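You operate a simulated robot arm through the tools that you are given. There is no shell and no other tool.

You are at the controls of a simulated robot arm. One attempt, no reset.

Task
Put things in order on the packing table. At the end: the brown felt dabber stands on top of the beige paper scrap; the grey weight stands on top of the silver steel plate; the yellow damp meter stands where the grey weight stood; the silver ring gauge from the packing table stands where the yellow damp meter stood; whatever was shut is shut again. Leave all else as you found it, and nothing knocked over.

Only the result counts: the job must be done as asked and must still hold three seconds after the hand-in. Knocking over, shifting, dropping, spilling or breaking anything else fails it.

Robot
A 7-joint arm with a two-finger parallel gripper, fixed in place. Base frame: the origin is at the foot of the arm, x ahead of it, y to its left, z up; the work surface is at about z = 85. Lengths are in cm, angles in rad, forces in N, time in s.
With the tool pointing down near the work surface it reaches from about 10 to 64 cm from the base axis. Its first joint turns from -1.152 to 1.152 rad. Payload 1.57 kg.
The TCP is the grasp point between the finger pads, 3 cm short of the fingertips. In the tool frame z runs along the fingers and y along their closing line. Largest opening 8 cm; finger width 1.7, thickness 1.2; the body of the gripper, 4 by 8.2 cm, starts 8 cm behind the TCP.
Orientation is that of the tool frame in the base frame, as a unit quaternion [w, x, y, z]. With the fingers straight down and closing along the base's y, the tool's x points along the base's -x, its y along +y and its z along -z.

Tools
- The arm moves only by the tool step_arm. Its argument "motion" is a list of rows, each a list of 3 entries, a list of its own where there are three numbers: the shift along the base's x, y, z in units of 40 mm (1.0 is 40 mm), then the turn, a rotation vector about the base's x, y, z in units of 4 degrees (1.0 is 4 degrees), then the closure in counts, from 0 (fully open) to 255 (shut). In form: [[[x, y, z], [rx, ry, rz], claw], ...]. A call has 1 to 20 rows; each row shifts and turns the commanded pose from where the row before left it. A call with a number of a shift or a turn outside -1 to 1 is refused whole. Each row takes 0.2 s and may step no farther than 5 cm and 0.15 rad from the row before; otherwise, or with a gripper value out of range, the whole call is refused. A pose out of reach is approached as far as the arm can. The call stops where the force on the tool passes 40 N (or 10 N more than at its start, if that is more) or the arm is blocked; 0.2 s more then pass. Each finger travels about 7.2 cm/s and halts on what it meets, pressing with about 22 N; the grip force reading is that of the motor and also rises with nothing between the fingers. The clock runs only during rows and for 0.2 s after the last one: add rows that do not move to give the fingers time. It gives the time, the measured TCP pose, the force on the tool (base axes), the opening and the grip force at its end, in the units of the frame above (readings bear some noise), with the torque about the TCP (base axes, N m) and any sound that the robot's microphone picked up.
- Cameras (640 x 400 px; columns grow to the right, rows downward): "scene" is fixed at [7.4, 45.28, 141.97]; the picture's right is [-0.51, -0.86, 0.00], its down [-0.51, 0.31, -0.80] and it looks along [0.69, -0.41, -0.59] (base axes); focal length 363 px, centre (320, 200). "wrist" rides on the gripper at [7.2, -0.7, -12.2] in the tool frame; the picture's right is [0.09, 1.00, 0.00], its down [-0.84, 0.08, -0.54] and it looks along [-0.54, 0.05, 0.84] (tool axes); focal length 238 px, centre (320, 200). There is no depth. A picture from a camera that has moved, and an enlarged one, comes with that camera's place and axes in the base frame and with its lens.
- capture(camera): a new picture of that camera. No time passes.
- close_up(camera, box): a new picture of the part [left, top, right, bottom] of that camera's present view, enlarged. No time passes.
- hand_in(): hands the job in; it is judged then, once.

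Places have to be worked out from the pictures, the camera data and where the tool is seen. Open the gripper and draw the arm clear of the work before you hand the job in, unless the task says otherwise.

The tools are called after "Request:" as a command line: name --argument value ..., lists and objects as JSON in quotes. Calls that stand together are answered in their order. step_arm: Moves the arm, as the interface text tells. Its arguments: {"type":"object","properties":{"motion":{"type":"array","items":{"type":"array"}}},"required":["motion"]} The other tools are called the same way: capture (camera) takes a picture; close_up (camera, box) takes an enlarged picture of a part of a camera's view; hand_in () hands the job in.

At the start:

```text
clock: 0.0
position: [45.74, 4.22, 116.96]
ee_rot: [0.0, 0.001, 1.0, 0.0]
wrist_force: [0.1, 0.0, 0.5]
torque: [-0.01, 0.01, -0.04]
width: 8.0
grip_force: 0.1
```

scene: 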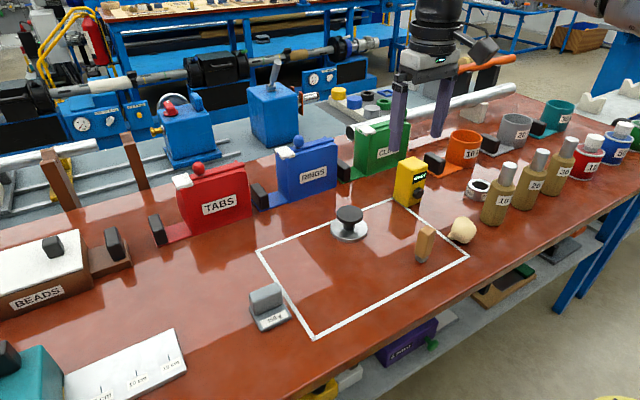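
wrist: 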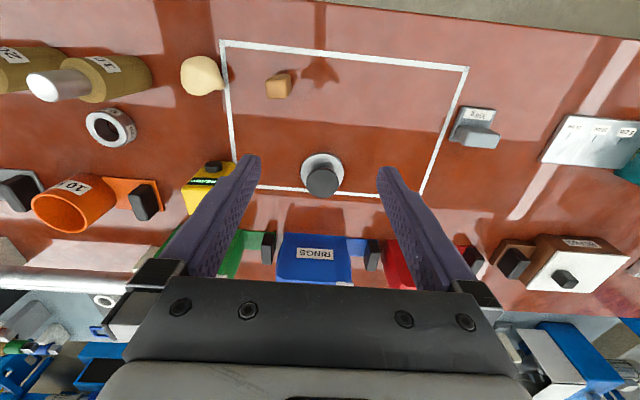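

I'll look closely at the scene before moving anything.

Request:
close_up --camera "scene" --box '[240, 140, 480, 340]'

Request:
close_up --camera "scene" --box '[420, 80, 640, 240]'

Request:
close_up --camera "scene" --box '[0, 140, 260, 400]'

Request:
close_up --camera "wrist" --box '[160, 20, 520, 300]'

Request:
close_up --camera "scene" --box '[320, 60, 520, 200]'

```text
2.00 times, centred on (360, 240) of scene
camera zoom: at [7.4, 45.28, 141.97], right [-0.51, -0.86, 0.0], down [-0.51, 0.31, -0.8], along [0.69, -0.41, -0.59], focal length 726 px, centre (240, 120)
```

zoom: 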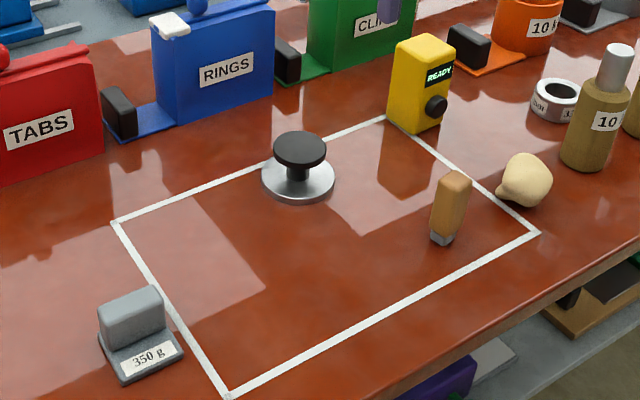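

```text
2.50 times, centred on (530, 160) of scene
camera zoom: at [7.4, 45.28, 141.97], right [-0.51, -0.86, 0.0], down [-0.51, 0.31, -0.8], along [0.69, -0.41, -0.59], focal length 907 px, centre (-205, 300)
```

zoom: 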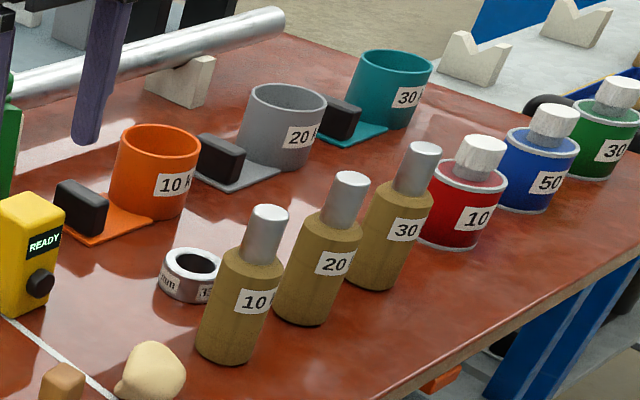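

```text
1.54 times, centred on (130, 270) of scene
camera zoom: at [7.4, 45.28, 141.97], right [-0.51, -0.86, 0.0], down [-0.51, 0.31, -0.8], along [0.69, -0.41, -0.59], focal length 558 px, centre (612, 92)
```

zoom: 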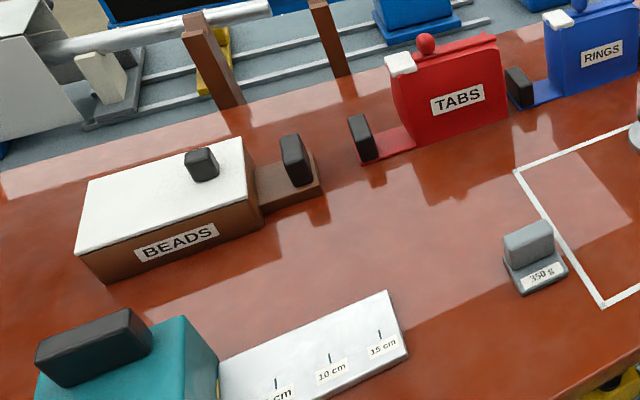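

```text
1.43 times, centred on (340, 160) of wrist
camera zoom: at [38.45, 3.45, 129.05], right [-0.09, 1.0, 0.0], down [0.84, 0.08, 0.54], along [0.54, 0.05, -0.84], focal length 340 px, centre (291, 257)
```

zoom: 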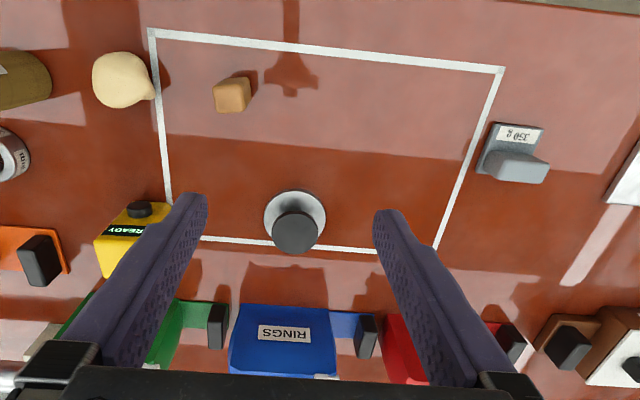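

```text
2.86 times, centred on (420, 130) of scene
camera zoom: at [7.4, 45.28, 141.97], right [-0.51, -0.86, 0.0], down [-0.51, 0.31, -0.8], along [0.69, -0.41, -0.59], focal length 1037 px, centre (34, 400)
```

zoom: 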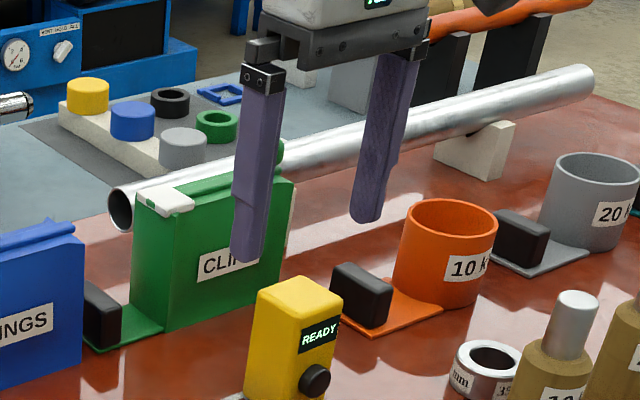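

No paper scrap or steel plate is obvious yet, unless they are the beige lump and the ruled plate or knobbed disc. I'll move the wrist camera left, staying high, for a better look.

Request:
step_arm --motion '[[[-0.5, 1, 0], [0, 0, 0], 0], [[-0.5, 1, 0], [0, 0, 0], 0], [[-0.5, 1, 0], [0, 0, 0], 0], [[-0.5, 1, 0], [0, 0, 0], 0], [[0, 1, 0], [0, 0, 0], 0], [[0, 1, 0], [0, 0, 0], 0], [[0, 0, 0], [0, 0, 0], 0]]'

Request:
capture --camera "wrist"

Request:
capture --camera "scene"

```text
clock: 1.6
position: [37.73, 28.09, 117.07]
ee_rot: [0.0, 0.0, 1.0, 0.0]
wrist_force: [-0.3, -0.1, -0.4]
torque: [0.0, -0.03, 0.01]
width: 8.0
grip_force: 0.0
```

```text
taken
camera wrist: at [30.61, 27.24, 129.12], right [-0.09, 1.0, 0.0], down [0.84, 0.08, 0.54], along [0.54, 0.05, -0.84], focal length 238 px, centre (320, 200)
```

wrist: 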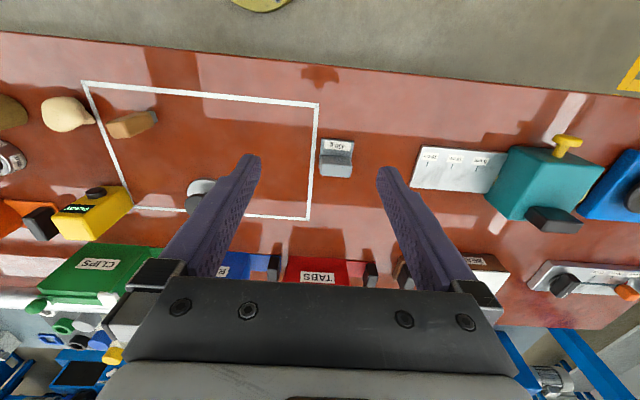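

```text
taken
```

scene: 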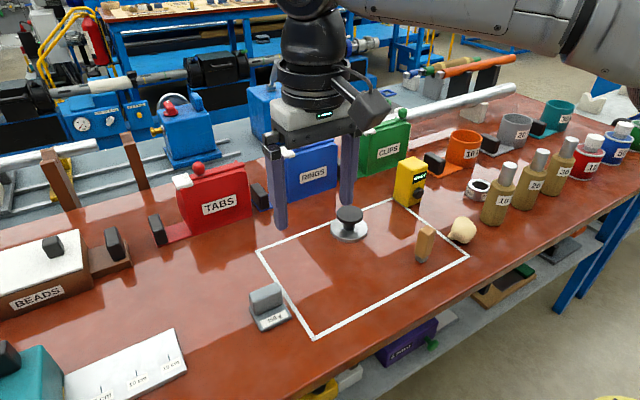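

The target area has no obvious scrap or plate, so I'll zoom in on several parts of these views.

Request:
close_up --camera "wrist" --box '[400, 100, 640, 320]'

Request:
close_up --camera "wrist" --box '[0, 60, 240, 260]'

Request:
close_up --camera "scene" --box '[320, 180, 500, 290]'

Request:
close_up --camera "scene" --box '[380, 30, 640, 180]'

Request:
close_up --camera "scene" --box '[300, 220, 640, 400]'

```text
1.82 times, centred on (520, 210) of wrist
camera zoom: at [30.61, 27.24, 129.12], right [-0.09, 1.0, 0.0], down [0.84, 0.08, 0.54], along [0.54, 0.05, -0.84], focal length 433 px, centre (-44, 182)
```

zoom: 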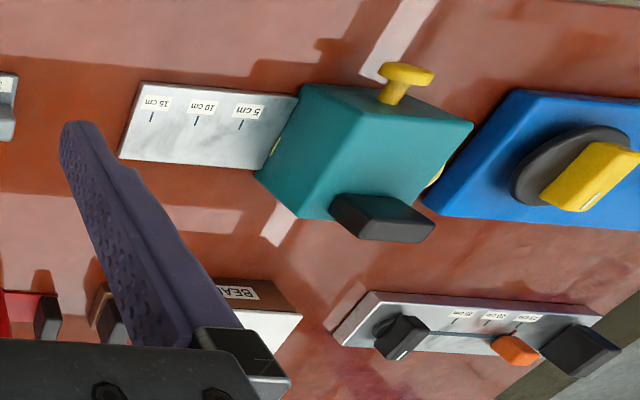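

```text
2.00 times, centred on (120, 160) of wrist
camera zoom: at [30.61, 27.24, 129.12], right [-0.09, 1.0, 0.0], down [0.84, 0.08, 0.54], along [0.54, 0.05, -0.84], focal length 477 px, centre (720, 280)
```

zoom: 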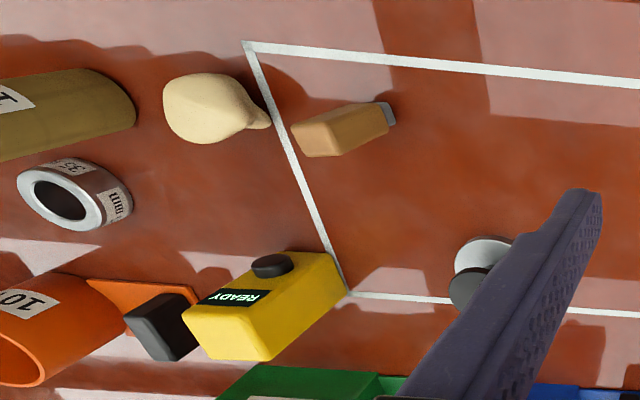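

```text
3.56 times, centred on (410, 235) of scene
camera zoom: at [7.4, 45.28, 141.97], right [-0.51, -0.86, 0.0], down [-0.51, 0.31, -0.8], along [0.69, -0.41, -0.59], focal length 1290 px, centre (0, 76)
```

zoom: 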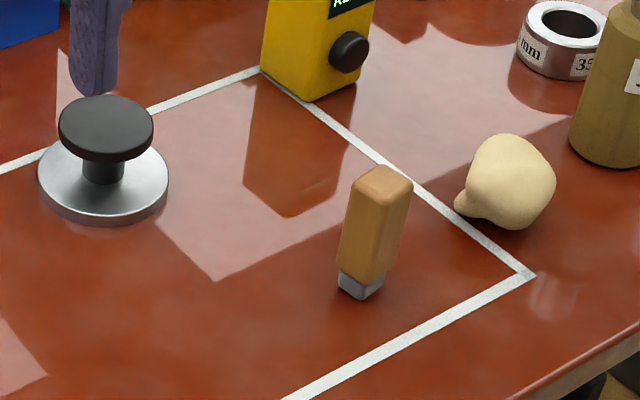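

```text
2.46 times, centred on (510, 105) of scene
camera zoom: at [7.4, 45.28, 141.97], right [-0.51, -0.86, 0.0], down [-0.51, 0.31, -0.8], along [0.69, -0.41, -0.59], focal length 893 px, centre (-148, 434)
```

zoom: 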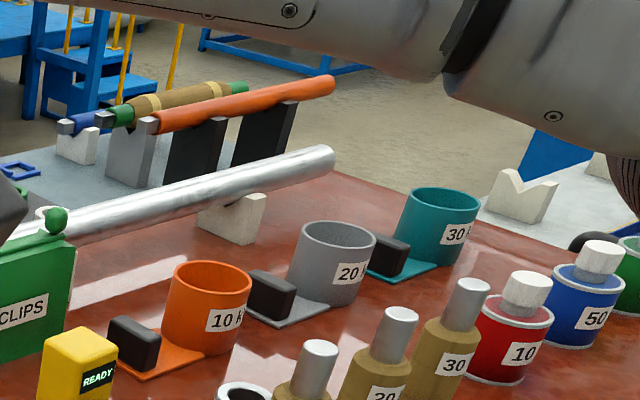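

```text
1.88 times, centred on (470, 310) of scene
camera zoom: at [7.4, 45.28, 141.97], right [-0.51, -0.86, 0.0], down [-0.51, 0.31, -0.8], along [0.69, -0.41, -0.59], focal length 683 px, centre (38, -7)
```

zoom: 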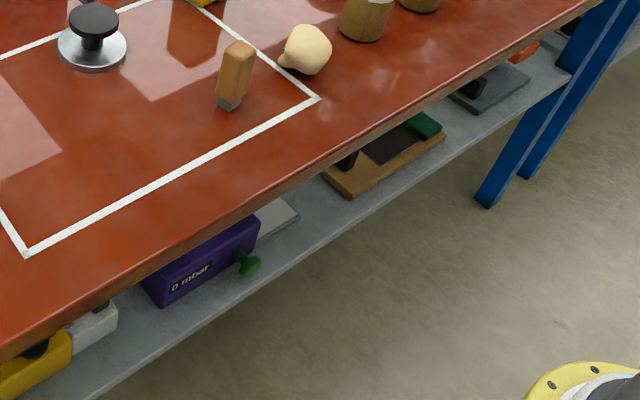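

Most labelled boxes work out to about x≈76, beyond reach. Next I'll check the right side of the table and the space behind things with the wrist camera.

Request:
step_arm --motion '[[[0, -1, 0], [0, 0, 0], 0], [[0, -1, 0], [0, 0, 0], 0], [[0, -1, 0], [0, 0, 0], 0], [[0, -1, 0], [0, 0, 0], 0], [[0, -1, 0], [0, 0, 0], 0], [[0, -1, 0], [0, 0, 0], 0], [[0, -1, 0], [0, 0, 0], 0], [[0, -1, 0], [0, 0, 0], 0], [[0, -1, 0], [0, 0, 0], 0], [[0, -1, 0], [0, 0, 0], 0], [[0, -1, 0], [0, 0, 0], 0], [[0, -1, 0], [0, 0, 0], 0], [[0, 0, 0], [0, 0, 0], 0]]'

Request:
capture --camera "wrist"

Request:
capture --camera "scene"

```text
clock: 4.4
position: [37.57, -19.78, 116.83]
ee_rot: [0.0, 0.0, 1.0, 0.0]
wrist_force: [-0.2, -0.1, 1.1]
torque: [0.0, -0.01, 0.03]
width: 7.98
grip_force: 0.1
```

```text
taken
camera wrist: at [30.45, -20.63, 128.99], right [-0.09, 1.0, 0.0], down [0.84, 0.08, 0.54], along [0.54, 0.05, -0.84], focal length 238 px, centre (320, 200)
```

wrist: 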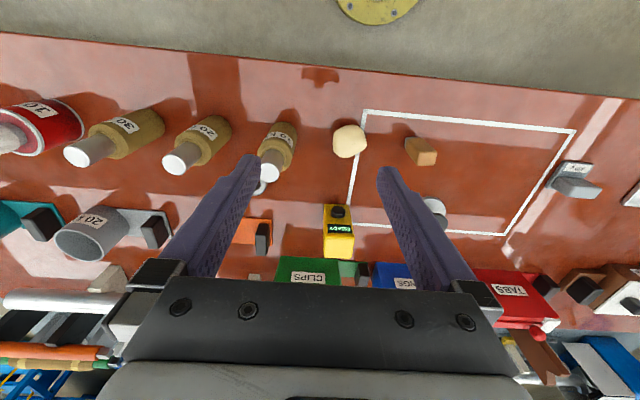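

```text
taken
```

scene: 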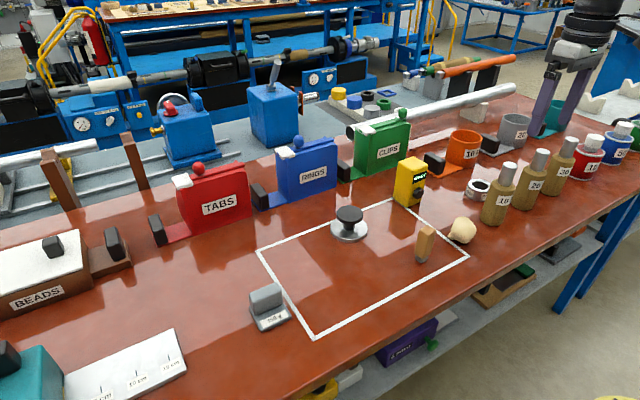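

The right side shows nothing new. The knobbed disc inside the outline could be a lid, so I'll go down for a closer view.

Request:
step_arm --motion '[[[0.3, 1, -0.4], [0, 0, 0], 0], [[0.3, 1, -0.4], [0, 0, 0], 0], [[0.3, 1, -0.4], [0, 0, 0], 0], [[0.3, 1, -0.4], [0, 0, 0], 0], [[0.3, 1, -0.4], [0, 0, 0], 0], [[0.3, 1, -0.4], [0, 0, 0], 0], [[0.3, 0.7, -0.4], [0, 0, 0], 0], [[0, 0, -0.2], [0, 0, 0], 0], [[0, 0, 0], [0, 0, 0], 0]]'

Request:
capture --camera "wrist"

Request:
close_up --camera "wrist" --box '[220, 80, 420, 280]'

```text
clock: 6.4
position: [46.0, 7.01, 104.93]
ee_rot: [0.0, 0.0, 1.0, 0.0]
wrist_force: [-0.2, -0.5, 0.0]
torque: [-0.02, -0.01, 0.03]
width: 8.0
grip_force: 0.0
```

```text
taken
camera wrist: at [38.85, 6.19, 117.17], right [-0.09, 1.0, 0.0], down [0.84, 0.08, 0.54], along [0.54, 0.05, -0.84], focal length 238 px, centre (320, 200)
```

wrist: 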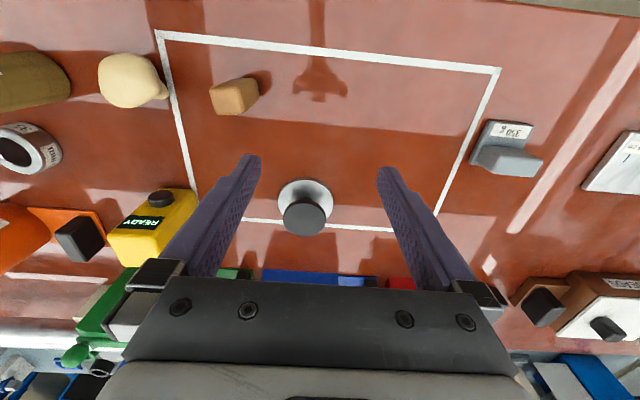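

```text
2.00 times, centred on (320, 180) of wrist
camera zoom: at [38.85, 6.19, 117.17], right [-0.09, 1.0, 0.0], down [0.84, 0.08, 0.54], along [0.54, 0.05, -0.84], focal length 477 px, centre (320, 240)
```

zoom: 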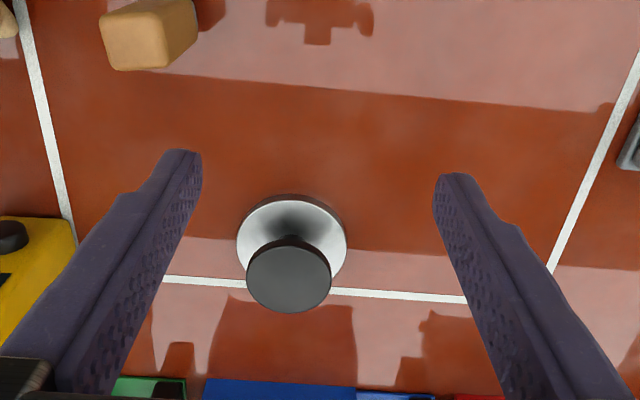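

I can see the reachable table except what lies under the objects. I'll zoom in hard on each reachable item.

Request:
close_up --camera "scene" --box '[318, 195, 382, 250]'

Request:
close_up --camera "scene" --box '[430, 170, 510, 250]'

Request:
close_up --camera "scene" --box '[235, 270, 305, 340]'

Request:
close_up --camera "wrist" --box '[60, 30, 280, 200]'

Request:
close_up --camera "scene" --box '[300, 310, 460, 400]'

```text
7.27 times, centred on (350, 222) of scene
camera zoom: at [7.4, 45.28, 141.97], right [-0.51, -0.86, 0.0], down [-0.51, 0.31, -0.8], along [0.69, -0.41, -0.59], focal length 2639 px, centre (102, 36)
```

zoom: 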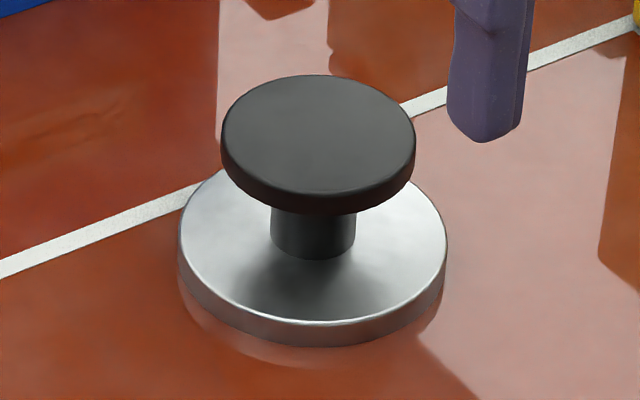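

```text
5.00 times, centred on (470, 210) of scene
camera zoom: at [7.4, 45.28, 141.97], right [-0.51, -0.86, 0.0], down [-0.51, 0.31, -0.8], along [0.69, -0.41, -0.59], focal length 1814 px, centre (-430, 150)
```

zoom: 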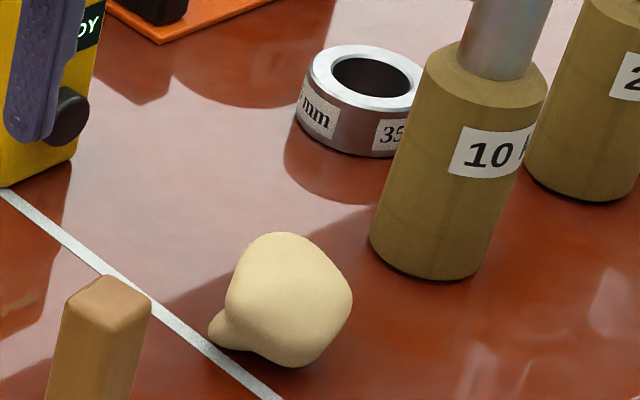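

```text
5.71 times, centred on (270, 305) of scene
camera zoom: at [7.4, 45.28, 141.97], right [-0.51, -0.86, 0.0], down [-0.51, 0.31, -0.8], along [0.69, -0.41, -0.59], focal length 2074 px, centre (606, -400)
```

zoom: 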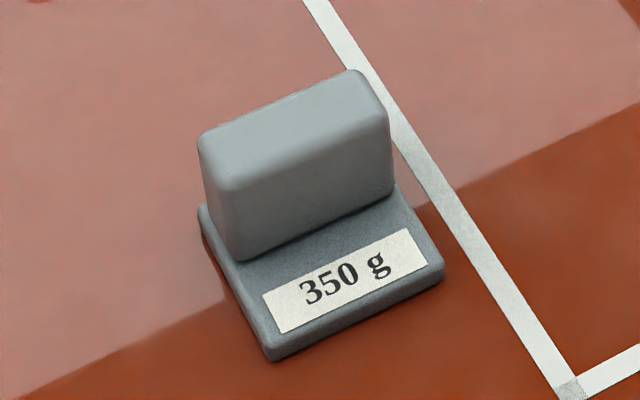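

```text
2.35 times, centred on (170, 115) of wrist
camera zoom: at [38.85, 6.19, 117.17], right [-0.09, 1.0, 0.0], down [0.84, 0.08, 0.54], along [0.54, 0.05, -0.84], focal length 561 px, centre (673, 400)
```

zoom: 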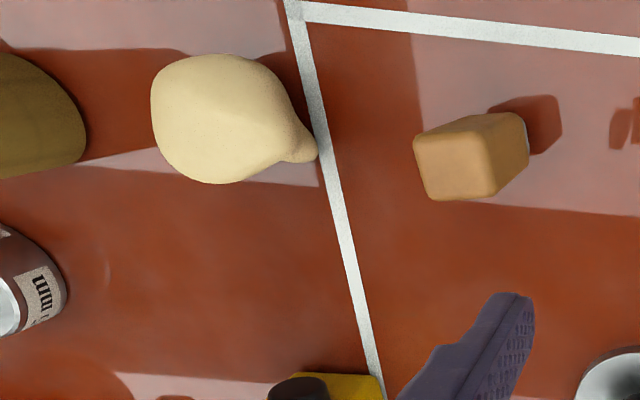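

```text
4.00 times, centred on (380, 355) of scene
camera zoom: at [7.4, 45.28, 141.97], right [-0.51, -0.86, 0.0], down [-0.51, 0.31, -0.8], along [0.69, -0.41, -0.59], focal length 1452 px, centre (80, -420)
```

zoom: 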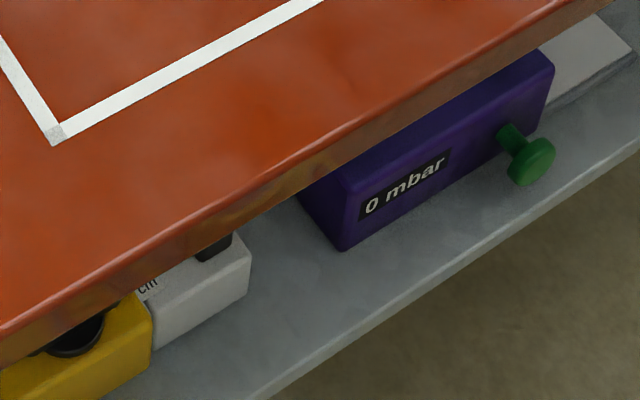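

The disc is a lid-like plate of about 8.6 cm with a mushroom knob of about 6 cm, near (59, 6.1) with its top at z≈90.4. It may cover something, so I'll hover over the knob and check alignment.

Request:
step_arm --motion '[[[0.8, -0.05, -0.2], [0, 0, 0], 0], [[0.8, -0.05, -0.2], [0, 0, 0], 0], [[0.8, -0.05, -0.2], [0, 0, 0], 0], [[0.8, -0.05, -0.4], [0, 0, 0], 0], [[0, 0, -0.4], [0, 0, 0], 0], [[0, 0, -0.3], [0, 0, 0], 0], [[0, 0, 0], [0, 0, 0], 0]]'

Request:
capture --camera "wrist"

Request:
capture --camera "scene"

Request:
close_up --camera "scene" --box '[290, 130, 430, 250]'

```text
clock: 8.0
position: [58.9, 6.41, 98.14]
ee_rot: [0.0, 0.0, 1.0, 0.0]
wrist_force: [0.7, 0.7, 1.1]
torque: [0.01, -0.01, 0.02]
width: 7.98
grip_force: 0.0
```

```text
taken
camera wrist: at [51.76, 5.61, 110.34], right [-0.09, 1.0, 0.0], down [0.84, 0.08, 0.54], along [0.54, 0.05, -0.84], focal length 238 px, centre (320, 200)
```

wrist: 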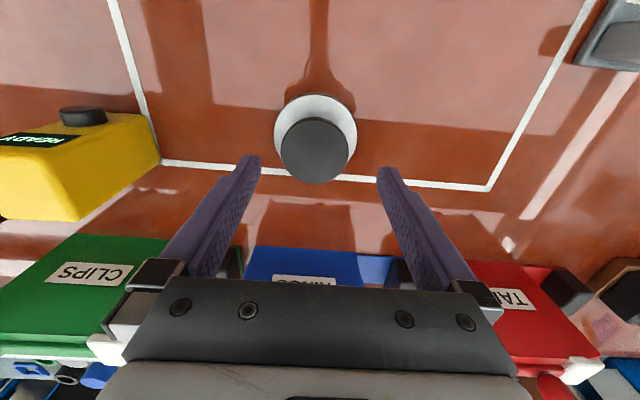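

```text
taken
```

scene: 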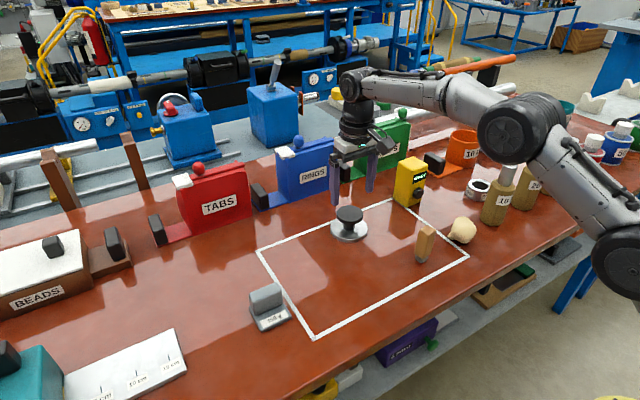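

```text
3.33 times, centred on (360, 190) of scene
camera zoom: at [7.4, 45.28, 141.97], right [-0.51, -0.86, 0.0], down [-0.51, 0.31, -0.8], along [0.69, -0.41, -0.59], focal length 1210 px, centre (187, 233)
```

zoom: 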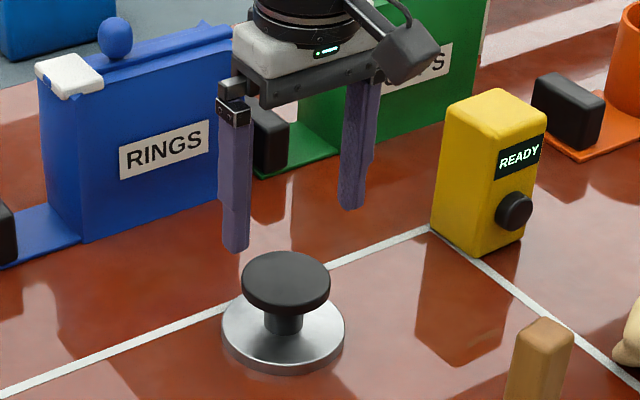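

The wrist view puts the knob at about (59.4, 5.9). I'll correct the alignment and come down around it, with the tips staying above the disc.

Request:
step_arm --motion '[[[0.12, -0.13, 0], [0, 0, 0], 0], [[0, 0, -0.5], [0, 0, 0], 0], [[0, 0, -0.5], [0, 0, 0], 0], [[0, 0, -0.4], [0, 0, 0], 0], [[0, 0, -0.3], [0, 0, 0], 0], [[0, 0, -0.2], [0, 0, 0], 0], [[0, 0, 0], [0, 0, 0], 0]]'

Request:
capture --camera "wrist"

Request:
close_up --camera "scene" --box '[300, 150, 400, 250]'

```text
clock: 9.6
position: [59.41, 5.6, 90.36]
ee_rot: [0.0, 0.0, 1.0, 0.0]
wrist_force: [0.0, -0.2, -0.8]
torque: [0.03, 0.04, 0.02]
width: 8.0
grip_force: 0.1
```

```text
taken
camera wrist: at [52.16, 4.83, 102.58], right [-0.09, 1.0, 0.0], down [0.84, 0.08, 0.54], along [0.54, 0.05, -0.84], focal length 238 px, centre (320, 200)
```

wrist: 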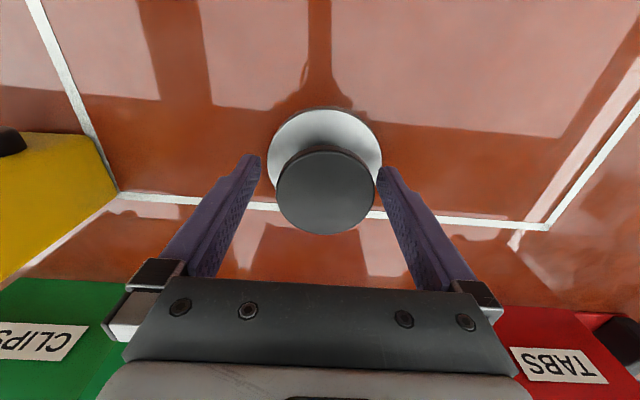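

```text
4.00 times, centred on (350, 200) of scene
camera zoom: at [7.4, 45.28, 141.97], right [-0.51, -0.86, 0.0], down [-0.51, 0.31, -0.8], along [0.69, -0.41, -0.59], focal length 1452 px, centre (200, 200)
```

zoom: 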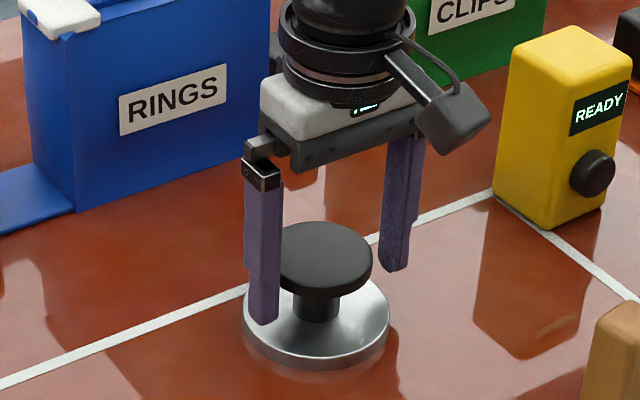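

The knob sits centred between the fingers. I'll close on it gently without lifting.

Request:
step_arm --motion '[[[0, 0, 0], [0, 0, 0], 255], [[0, 0, 0], [0, 0, 0], 255], [[0, 0, 0], [0, 0, 0], 255], [[0, 0, 0], [0, 0, 0], 255]]'

Request:
close_up --camera "scene" --box '[300, 150, 400, 250]'

```text
clock: 10.6
position: [59.39, 5.51, 90.39]
ee_rot: [0.001, 0.001, 1.0, 0.0]
wrist_force: [-0.5, 1.9, -0.1]
torque: [0.09, -0.05, 0.06]
width: 6.07
grip_force: 21.7
```

```text
4.00 times, centred on (350, 200) of scene
camera zoom: at [7.4, 45.28, 141.97], right [-0.51, -0.86, 0.0], down [-0.51, 0.31, -0.8], along [0.69, -0.41, -0.59], focal length 1452 px, centre (200, 200)
```

zoom: 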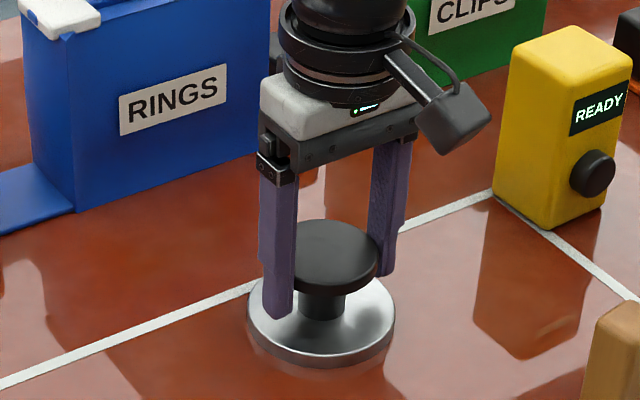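

The disc slid about 0.3 cm toward -y as the grip closed, so I'll put that back when I return it. Now I'll lift it and see what is underneath.

Request:
step_arm --motion '[[[0, 0, 0.1], [0, 0, 0], 255], [[0, 0, 0.3], [0, 0, 0], 255], [[0, 0, 0.5], [0, 0, 0], 255], [[0, 0, 0.6], [0, 0, 0], 255], [[0, 0, 0.6], [0, 0, 0], 255], [[0, 0, 0], [0, 0, 0], 255]]'

Request:
capture --camera "scene"

Request:
capture --camera "wrist"

Request:
close_up --camera "scene" --box '[280, 150, 420, 270]'

```text
clock: 12.0
position: [59.35, 5.56, 98.76]
ee_rot: [0.0, 0.0, 1.0, 0.0]
wrist_force: [-0.1, -0.8, -5.3]
torque: [-0.05, -0.01, 0.0]
width: 6.04
grip_force: 22.6
```

```text
taken
```

scene: 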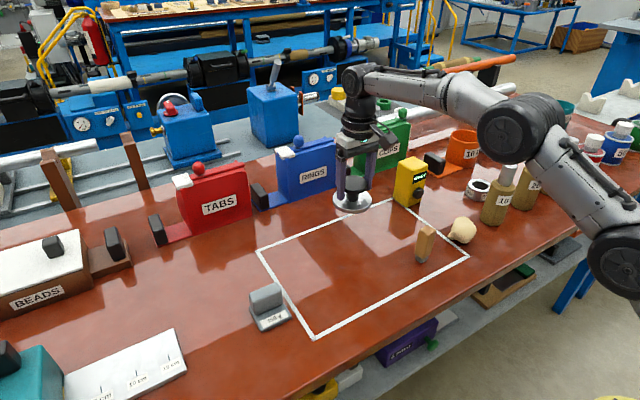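

```text
taken
camera wrist: at [52.15, 4.83, 110.88], right [-0.09, 1.0, 0.0], down [0.84, 0.08, 0.54], along [0.54, 0.05, -0.84], focal length 238 px, centre (320, 200)
```

wrist: 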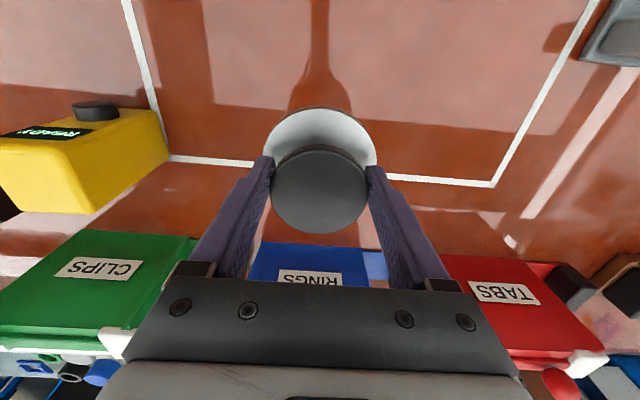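

```text
3.33 times, centred on (350, 210) of scene
camera zoom: at [7.41, 45.28, 141.97], right [-0.51, -0.86, 0.0], down [-0.51, 0.31, -0.8], along [0.69, -0.41, -0.59], focal length 1210 px, centre (220, 167)
```

zoom: 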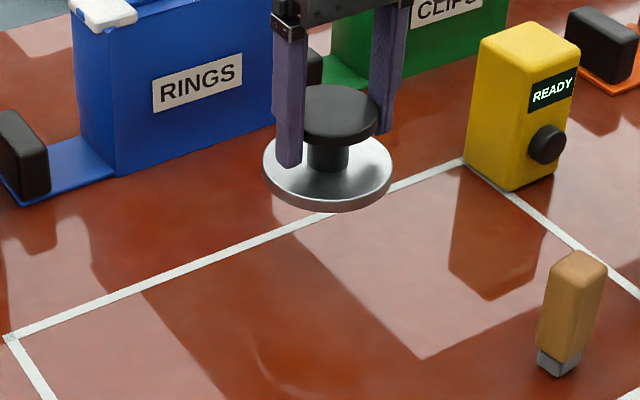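

Nothing was under the disc, so it is a loose tool weighing about 0.5 kg. I'll set it back exactly, adding 0.35 cm in +y for the slip.

Request:
step_arm --motion '[[[0, 0.09, -0.6], [0, 0, 0], 255], [[0, 0, -0.6], [0, 0, 0], 255], [[0, 0, -0.5], [0, 0, 0], 255], [[0, 0, -0.25], [0, 0, 0], 255], [[0, 0, -0.1], [0, 0, 0], 255], [[0, 0, 0], [0, 0, 0], 255]]'

Request:
close_up --camera "scene" --box '[318, 195, 382, 250]'

```text
clock: 13.4
position: [59.49, 5.89, 90.37]
ee_rot: [0.001, 0.0, 1.0, -0.001]
wrist_force: [-0.4, -0.5, -4.3]
torque: [0.04, 0.03, -0.03]
width: 6.03
grip_force: 22.3
```

```text
7.27 times, centred on (350, 222) of scene
camera zoom: at [7.41, 45.28, 141.97], right [-0.51, -0.86, 0.0], down [-0.51, 0.31, -0.8], along [0.69, -0.41, -0.59], focal length 2639 px, centre (102, 36)
```

zoom: 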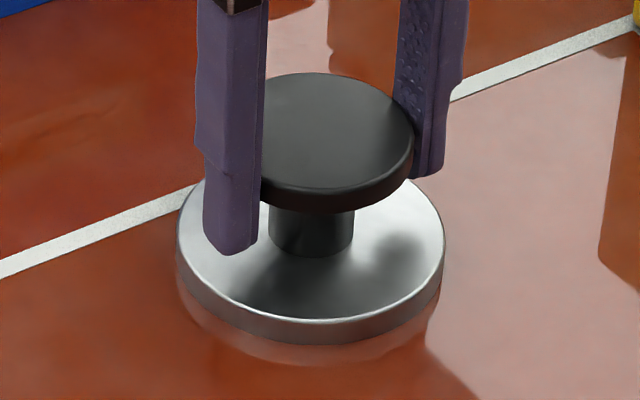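

It's within about 0.06 cm of the original but not fully resting yet. I'll lower a hair, release and rise.

Request:
step_arm --motion '[[[0, -0.015, -0.02], [0, 0, 0], 255], [[0, 0, -0.015], [0, 0, 0], 255], [[0, 0, 0], [0, 0, 0], 255]]'

Request:
close_up --camera "scene" --box '[318, 195, 382, 250]'

```text
clock: 14.2
position: [59.45, 6.17, 90.45]
ee_rot: [0.0, 0.0, 1.0, 0.0]
wrist_force: [0.2, -0.8, -2.5]
torque: [0.0, 0.06, 0.03]
width: 6.07
grip_force: 22.3
```

```text
7.27 times, centred on (350, 222) of scene
camera zoom: at [7.41, 45.28, 141.97], right [-0.51, -0.86, 0.0], down [-0.51, 0.31, -0.8], along [0.69, -0.41, -0.59], focal length 2639 px, centre (102, 36)
```

zoom: 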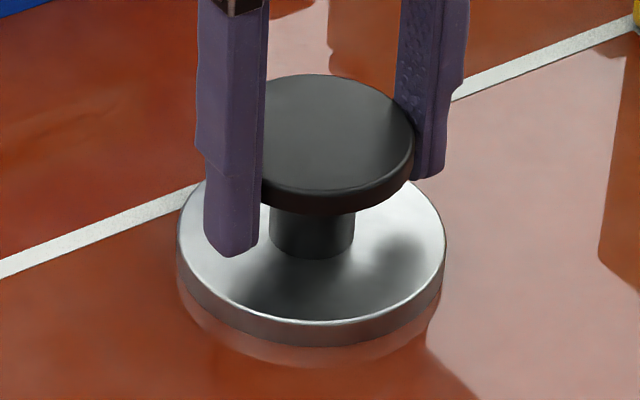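

It's resting within half a millimetre. I'll open fully and rise straight up.

Request:
step_arm --motion '[[[0, 0, -0.01], [0, 0, 0], 255], [[0, 0, 0], [0, 0, 0], 120], [[0, 0, 0], [0, 0, 0], 0], [[0, 0, 0], [0, 0, 0], 0], [[0, 0, 0.5], [0, 0, 0], 0], [[0, 0, 1], [0, 0, 0], 0], [[0, 0, 1], [0, 0, 0], 0], [[-0.5, 0, 1], [0, 0, 0], 0], [[-1, 0, 0.7], [0, 0, 0], 0], [[-1, 0, 0.7], [0, 0, 0], 0], [[-1, 0, 0.7], [0, 0, 0], 0], [[0, 0, 0], [0, 0, 0], 0]]'

Request:
close_up --camera "scene" --box '[318, 195, 382, 250]'

Request:
capture --camera "wrist"

```text
clock: 16.8
position: [45.49, 6.23, 112.98]
ee_rot: [-0.001, -0.001, 1.0, 0.001]
wrist_force: [0.2, 0.4, -0.3]
torque: [0.0, 0.03, 0.03]
width: 8.0
grip_force: 0.0
```

```text
7.27 times, centred on (350, 222) of scene
camera zoom: at [7.4, 45.28, 141.97], right [-0.51, -0.86, 0.0], down [-0.51, 0.31, -0.8], along [0.69, -0.41, -0.59], focal length 2639 px, centre (102, 36)
```

zoom: 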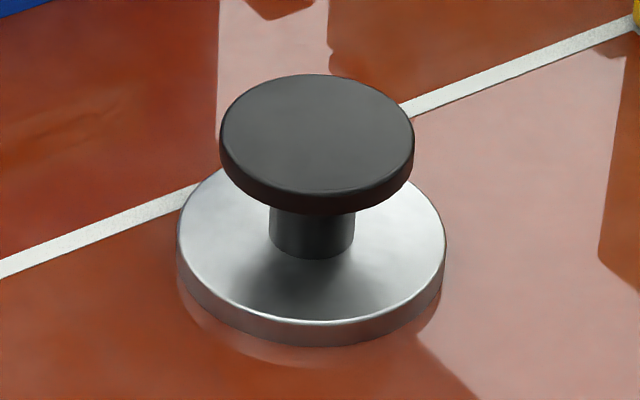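

```text
taken
camera wrist: at [38.21, 5.34, 125.17], right [-0.09, 1.0, 0.0], down [0.84, 0.08, 0.54], along [0.54, 0.05, -0.84], focal length 238 px, centre (320, 200)
```

wrist: 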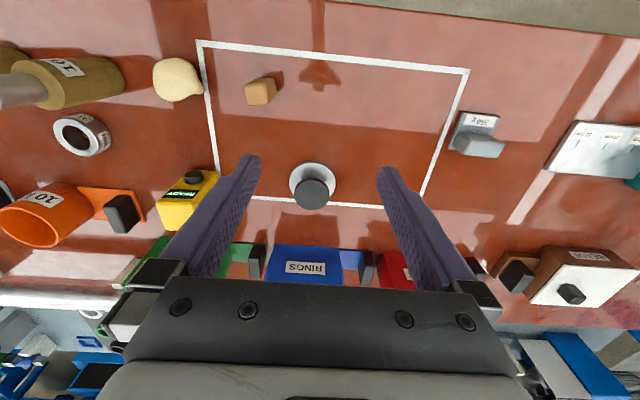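

The disc is back within about 0.05 cm. Next I'll tilt the wrist to look farther out over the table, behind and into the boxes.

Request:
step_arm --motion '[[[-0.5, 0, 0.5], [0, -1, 0], 0], [[-0.5, 0, 0.5], [0, -1, 0], 0], [[-0.5, 0, 0.5], [0, -1, 0], 0], [[-0.5, 0, 0.5], [0, -1, 0], 0], [[-0.5, 0, 0.5], [0, -1, 0], 0], [[0, 0, 0.5], [0, -1, 0], 0], [[0, 0, 0.5], [0, -1, 0], 0], [[0, 0, 0], [0, 0, 0], 0]]'

Request:
capture --camera "wrist"

```text
clock: 18.6
position: [35.51, 6.15, 126.88]
ee_rot: [0.243, 0.001, 0.97, 0.0]
wrist_force: [0.1, 0.6, 0.2]
torque: [-0.02, -0.01, -0.01]
width: 8.01
grip_force: 0.1
```

```text
taken
camera wrist: at [23.43, 5.3, 134.19], right [-0.08, 1.0, -0.04], down [0.48, 0.08, 0.87], along [0.87, 0.05, -0.49], focal length 238 px, centre (320, 200)
```

wrist: 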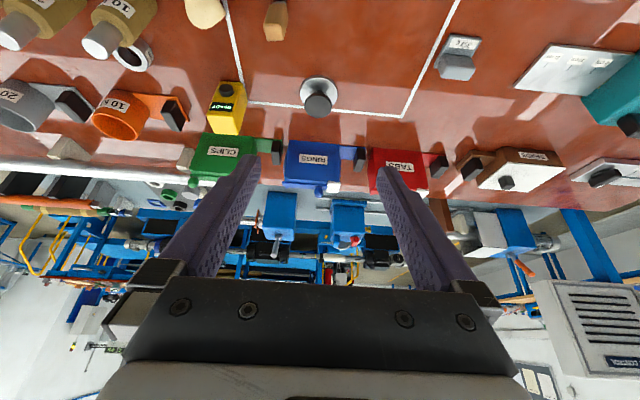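

Still no scrap or plate. I'll swing to the right and turn the camera outward to see the surfaces beside the arm.

Request:
step_arm --motion '[[[0, -0.8, 0], [0, 0, -1], 0], [[0, -0.8, 0], [0, 0, -1], 0], [[0, -0.8, 0], [0, 0, -1], 0], [[0, -0.8, 0], [0, 0, -1], 0], [[0, -0.8, 0], [0, 0, -1], 0], [[0, -0.8, 0], [0, 0, -1], 0], [[0, -0.8, 0], [0, 0, -1], 0], [[0, -0.8, 0], [0, 0, -1], 0], [[0, 0, 0], [0, 0, -1], 0], [[0, 0, 0], [0, 0, -1], 0], [[0, 0, 0], [0, 0, -1], 0], [[0, 0, 0], [0, 0, -1], 0], [[0, 0, 0], [0, 0, 0], 0]]'

Request:
capture --camera "wrist"

Request:
capture --camera "scene"

```text
clock: 21.4
position: [35.24, -19.62, 126.91]
ee_rot: [0.221, 0.394, 0.887, -0.098]
wrist_force: [-0.1, -0.4, 0.2]
torque: [-0.04, -0.02, 0.02]
width: 8.01
grip_force: 0.0
```

```text
taken
camera wrist: at [26.72, -11.14, 134.24], right [0.69, 0.73, -0.04], down [0.38, -0.31, 0.87], along [0.62, -0.61, -0.49], focal length 238 px, centre (320, 200)
```

wrist: 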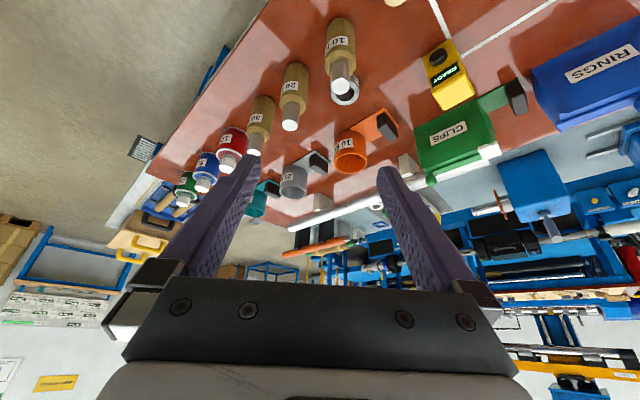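

```text
taken
```

scene: 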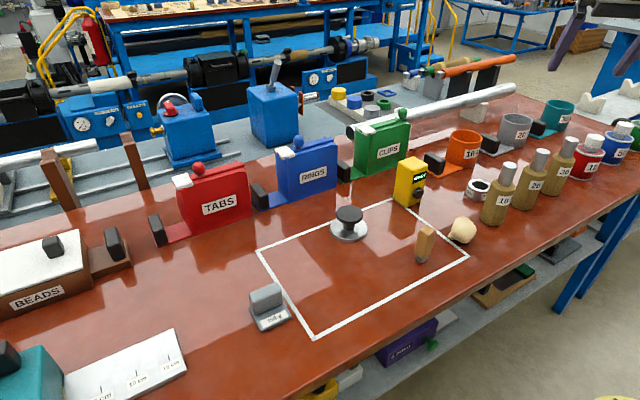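

Right side: only floor and far clutter. Now I'll swing left to check beside the arm there and the table edge.

Request:
step_arm --motion '[[[0, 0.9, 0], [0, 0, 1], 0], [[0, 0.9, 0], [0, 0, 1], 0], [[0, 0.9, 0], [0, 0, 1], 0], [[0, 0.9, 0], [0, 0, 1], 0], [[0, 0.9, 0], [0, 0, 1], 0], [[0, 0.9, 0], [0, 0, 1], 0], [[0, 0.9, 0], [0, 0, 1], 0], [[0, 0.9, 0], [0, 0, 1], 0], [[0, 0.9, 0], [0, 0, 1], 0], [[0, 0.9, 0], [0, 0, 1], 0], [[0, 0.9, 0], [0, 0, 1], 0], [[0, 0.9, 0], [0, 0, 1], 0], [[0, 0, 0], [0, 0, 1], 0], [[0, 0, 0], [0, 0, 1], 0], [[0, 0, 0], [0, 0, 1], 0], [[0, 0, 0], [0, 0, 1], 0], [[0, 0, 0], [0, 0, 1], 0], [[0, 0, 0], [0, 0, 1], 0], [[0, 0, 0], [0, 0, 1], 0], [[0, 0, 0], [0, 0, 1], 0]]'

Request:
capture --camera "wrist"

```text
clock: 25.6
position: [35.39, 23.66, 126.93]
ee_rot: [0.233, -0.267, 0.933, 0.066]
wrist_force: [0.1, -0.1, 0.1]
torque: [-0.03, -0.04, -0.02]
width: 7.98
grip_force: 0.1
```

```text
taken
camera wrist: at [25.5, 16.55, 134.24], right [-0.6, 0.8, -0.04], down [0.37, 0.32, 0.87], along [0.71, 0.5, -0.49], focal length 238 px, centre (320, 200)
```

wrist: 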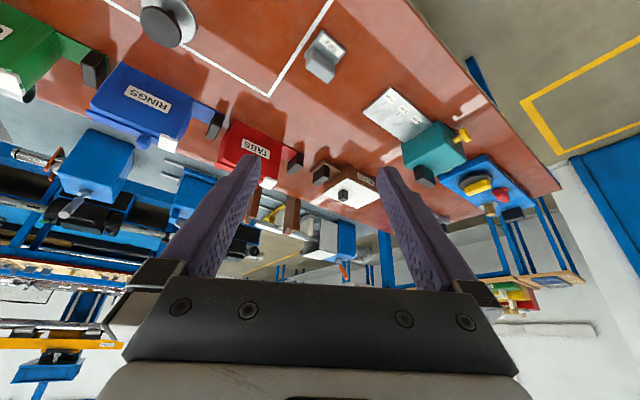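

Nothing new there either. I'll check the lower shelf and the labelled boxes in more detail.

Request:
close_up --camera "scene" --box '[460, 220, 640, 340]'

Request:
close_up --camera "scene" --box '[150, 130, 270, 250]'

Request:
close_up --camera "scene" --box '[380, 150, 440, 215]'

Request:
close_up --camera "wrist" --box '[350, 60, 600, 260]'

Request:
close_up --camera "scene" --box '[250, 60, 410, 180]'

Request:
close_up --camera "scene" --box '[0, 0, 250, 150]'

```text
3.33 times, centred on (550, 280) of scene
camera zoom: at [7.4, 45.28, 141.97], right [-0.51, -0.86, 0.0], down [-0.51, 0.31, -0.8], along [0.69, -0.41, -0.59], focal length 1210 px, centre (-447, -67)
```

zoom: 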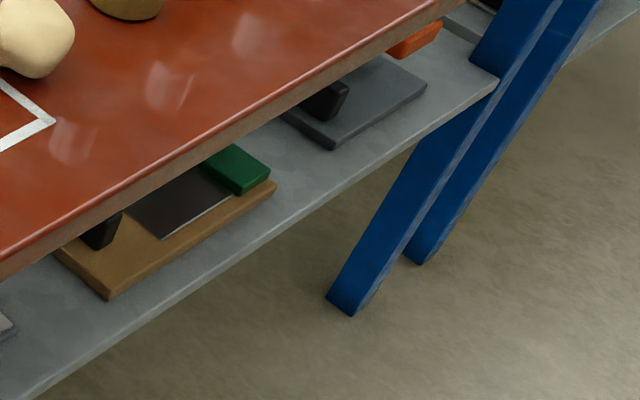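

```text
3.33 times, centred on (210, 190) of scene
camera zoom: at [7.4, 45.28, 141.97], right [-0.51, -0.86, 0.0], down [-0.51, 0.31, -0.8], along [0.69, -0.41, -0.59], focal length 1210 px, centre (687, 233)
```

zoom: 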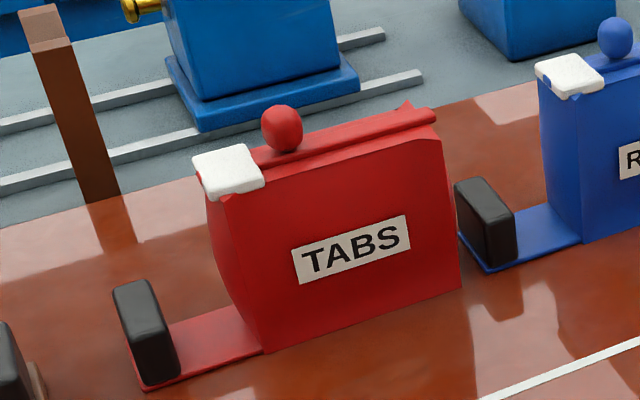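

```text
6.15 times, centred on (410, 182) of scene
camera zoom: at [7.4, 45.28, 141.97], right [-0.51, -0.86, 0.0], down [-0.51, 0.31, -0.8], along [0.69, -0.41, -0.59], focal length 2233 px, centre (-234, 308)
```

zoom: 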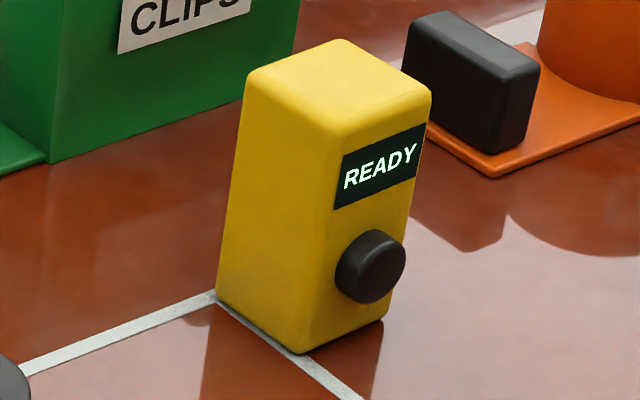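

```text
2.00 times, centred on (475, 160) of wrist
camera zoom: at [25.5, 16.55, 134.24], right [-0.6, 0.8, -0.04], down [0.37, 0.32, 0.87], along [0.71, 0.5, -0.49], focal length 477 px, centre (10, 280)
```

zoom: 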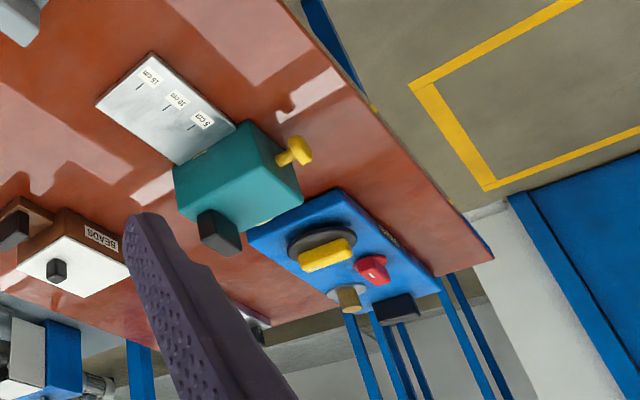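

```text
3.33 times, centred on (330, 120) of scene
camera zoom: at [7.4, 45.28, 141.97], right [-0.51, -0.86, 0.0], down [-0.51, 0.31, -0.8], along [0.69, -0.41, -0.59], focal length 1210 px, centre (287, 467)
```

zoom: 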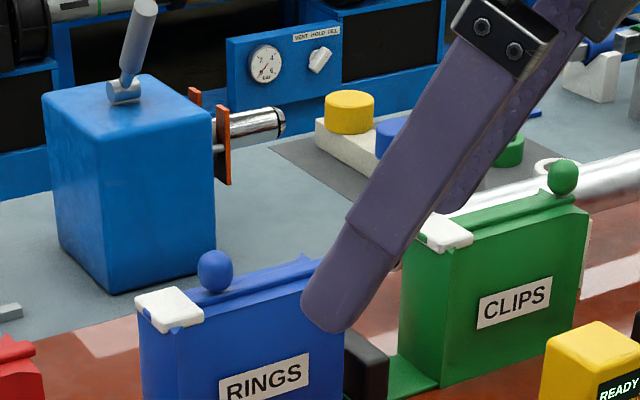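

```text
2.56 times, centred on (125, 75) of scene
camera zoom: at [7.4, 45.28, 141.97], right [-0.51, -0.86, 0.0], down [-0.51, 0.31, -0.8], along [0.69, -0.41, -0.59], focal length 929 px, centre (819, 520)
```

zoom: 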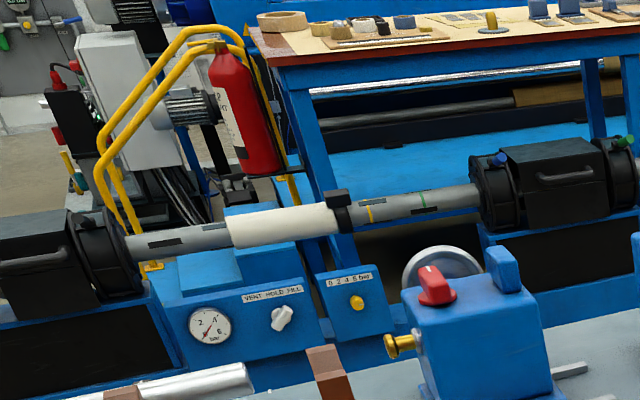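

I'll go low near the bulb, dabber and ring and look at them from the side, in case something thin lies under or behind them.

Request:
step_arm --motion '[[[0, -0.8, 0], [0, 0, -0.67], 0], [[0, -0.8, 0], [0, 0, -0.67], 0], [[0, -0.8, 0], [0, 0, -0.67], 0], [[0, -0.8, -0.5], [0, 0, -0.67], 0], [[0, -0.8, -0.5], [0, 0, -0.67], 0], [[0, -0.8, -0.5], [0, 0, -0.67], 0], [[0, -0.8, -0.8], [0, 0, -0.67], 0], [[0, -0.8, -0.8], [0, 0, -0.67], 0], [[0, -0.8, -0.8], [0, 0, -0.67], 0], [[0, -0.8, -0.8], [0, 0, -0.67], 0], [[0, -0.8, -0.8], [0, 0, -0.67], 0], [[-0.2, -0.6, -0.8], [0, 0, -0.67], 0], [[-0.2, 0, -0.8], [0, 0, 0], 0], [[0, 0, 0], [0, 0, 0], 0]]'

Request:
capture --camera "wrist"

Request:
close_up --camera "wrist" --box '[180, 80, 440, 260]'

```text
clock: 28.6
position: [33.67, -14.24, 98.42]
ee_rot: [0.242, 0.002, 0.97, 0.0]
wrist_force: [0.2, -0.4, -0.1]
torque: [0.01, 0.02, -0.04]
width: 7.99
grip_force: 0.1
```

```text
taken
camera wrist: at [21.55, -14.92, 105.82], right [-0.08, 1.0, -0.04], down [0.48, 0.08, 0.87], along [0.87, 0.05, -0.49], focal length 238 px, centre (320, 200)
```

wrist: 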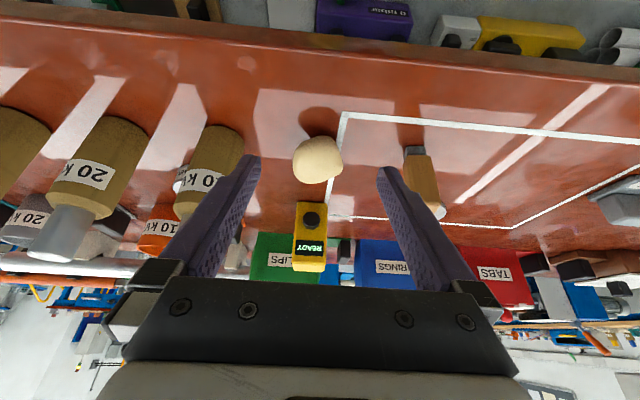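

```text
2.22 times, centred on (310, 170) of wrist
camera zoom: at [21.55, -14.92, 105.82], right [-0.08, 1.0, -0.04], down [0.48, 0.08, 0.87], along [0.87, 0.05, -0.49], focal length 530 px, centre (342, 267)
```

zoom: 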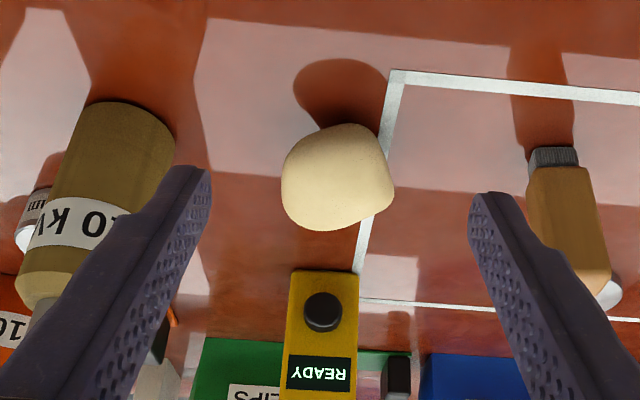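

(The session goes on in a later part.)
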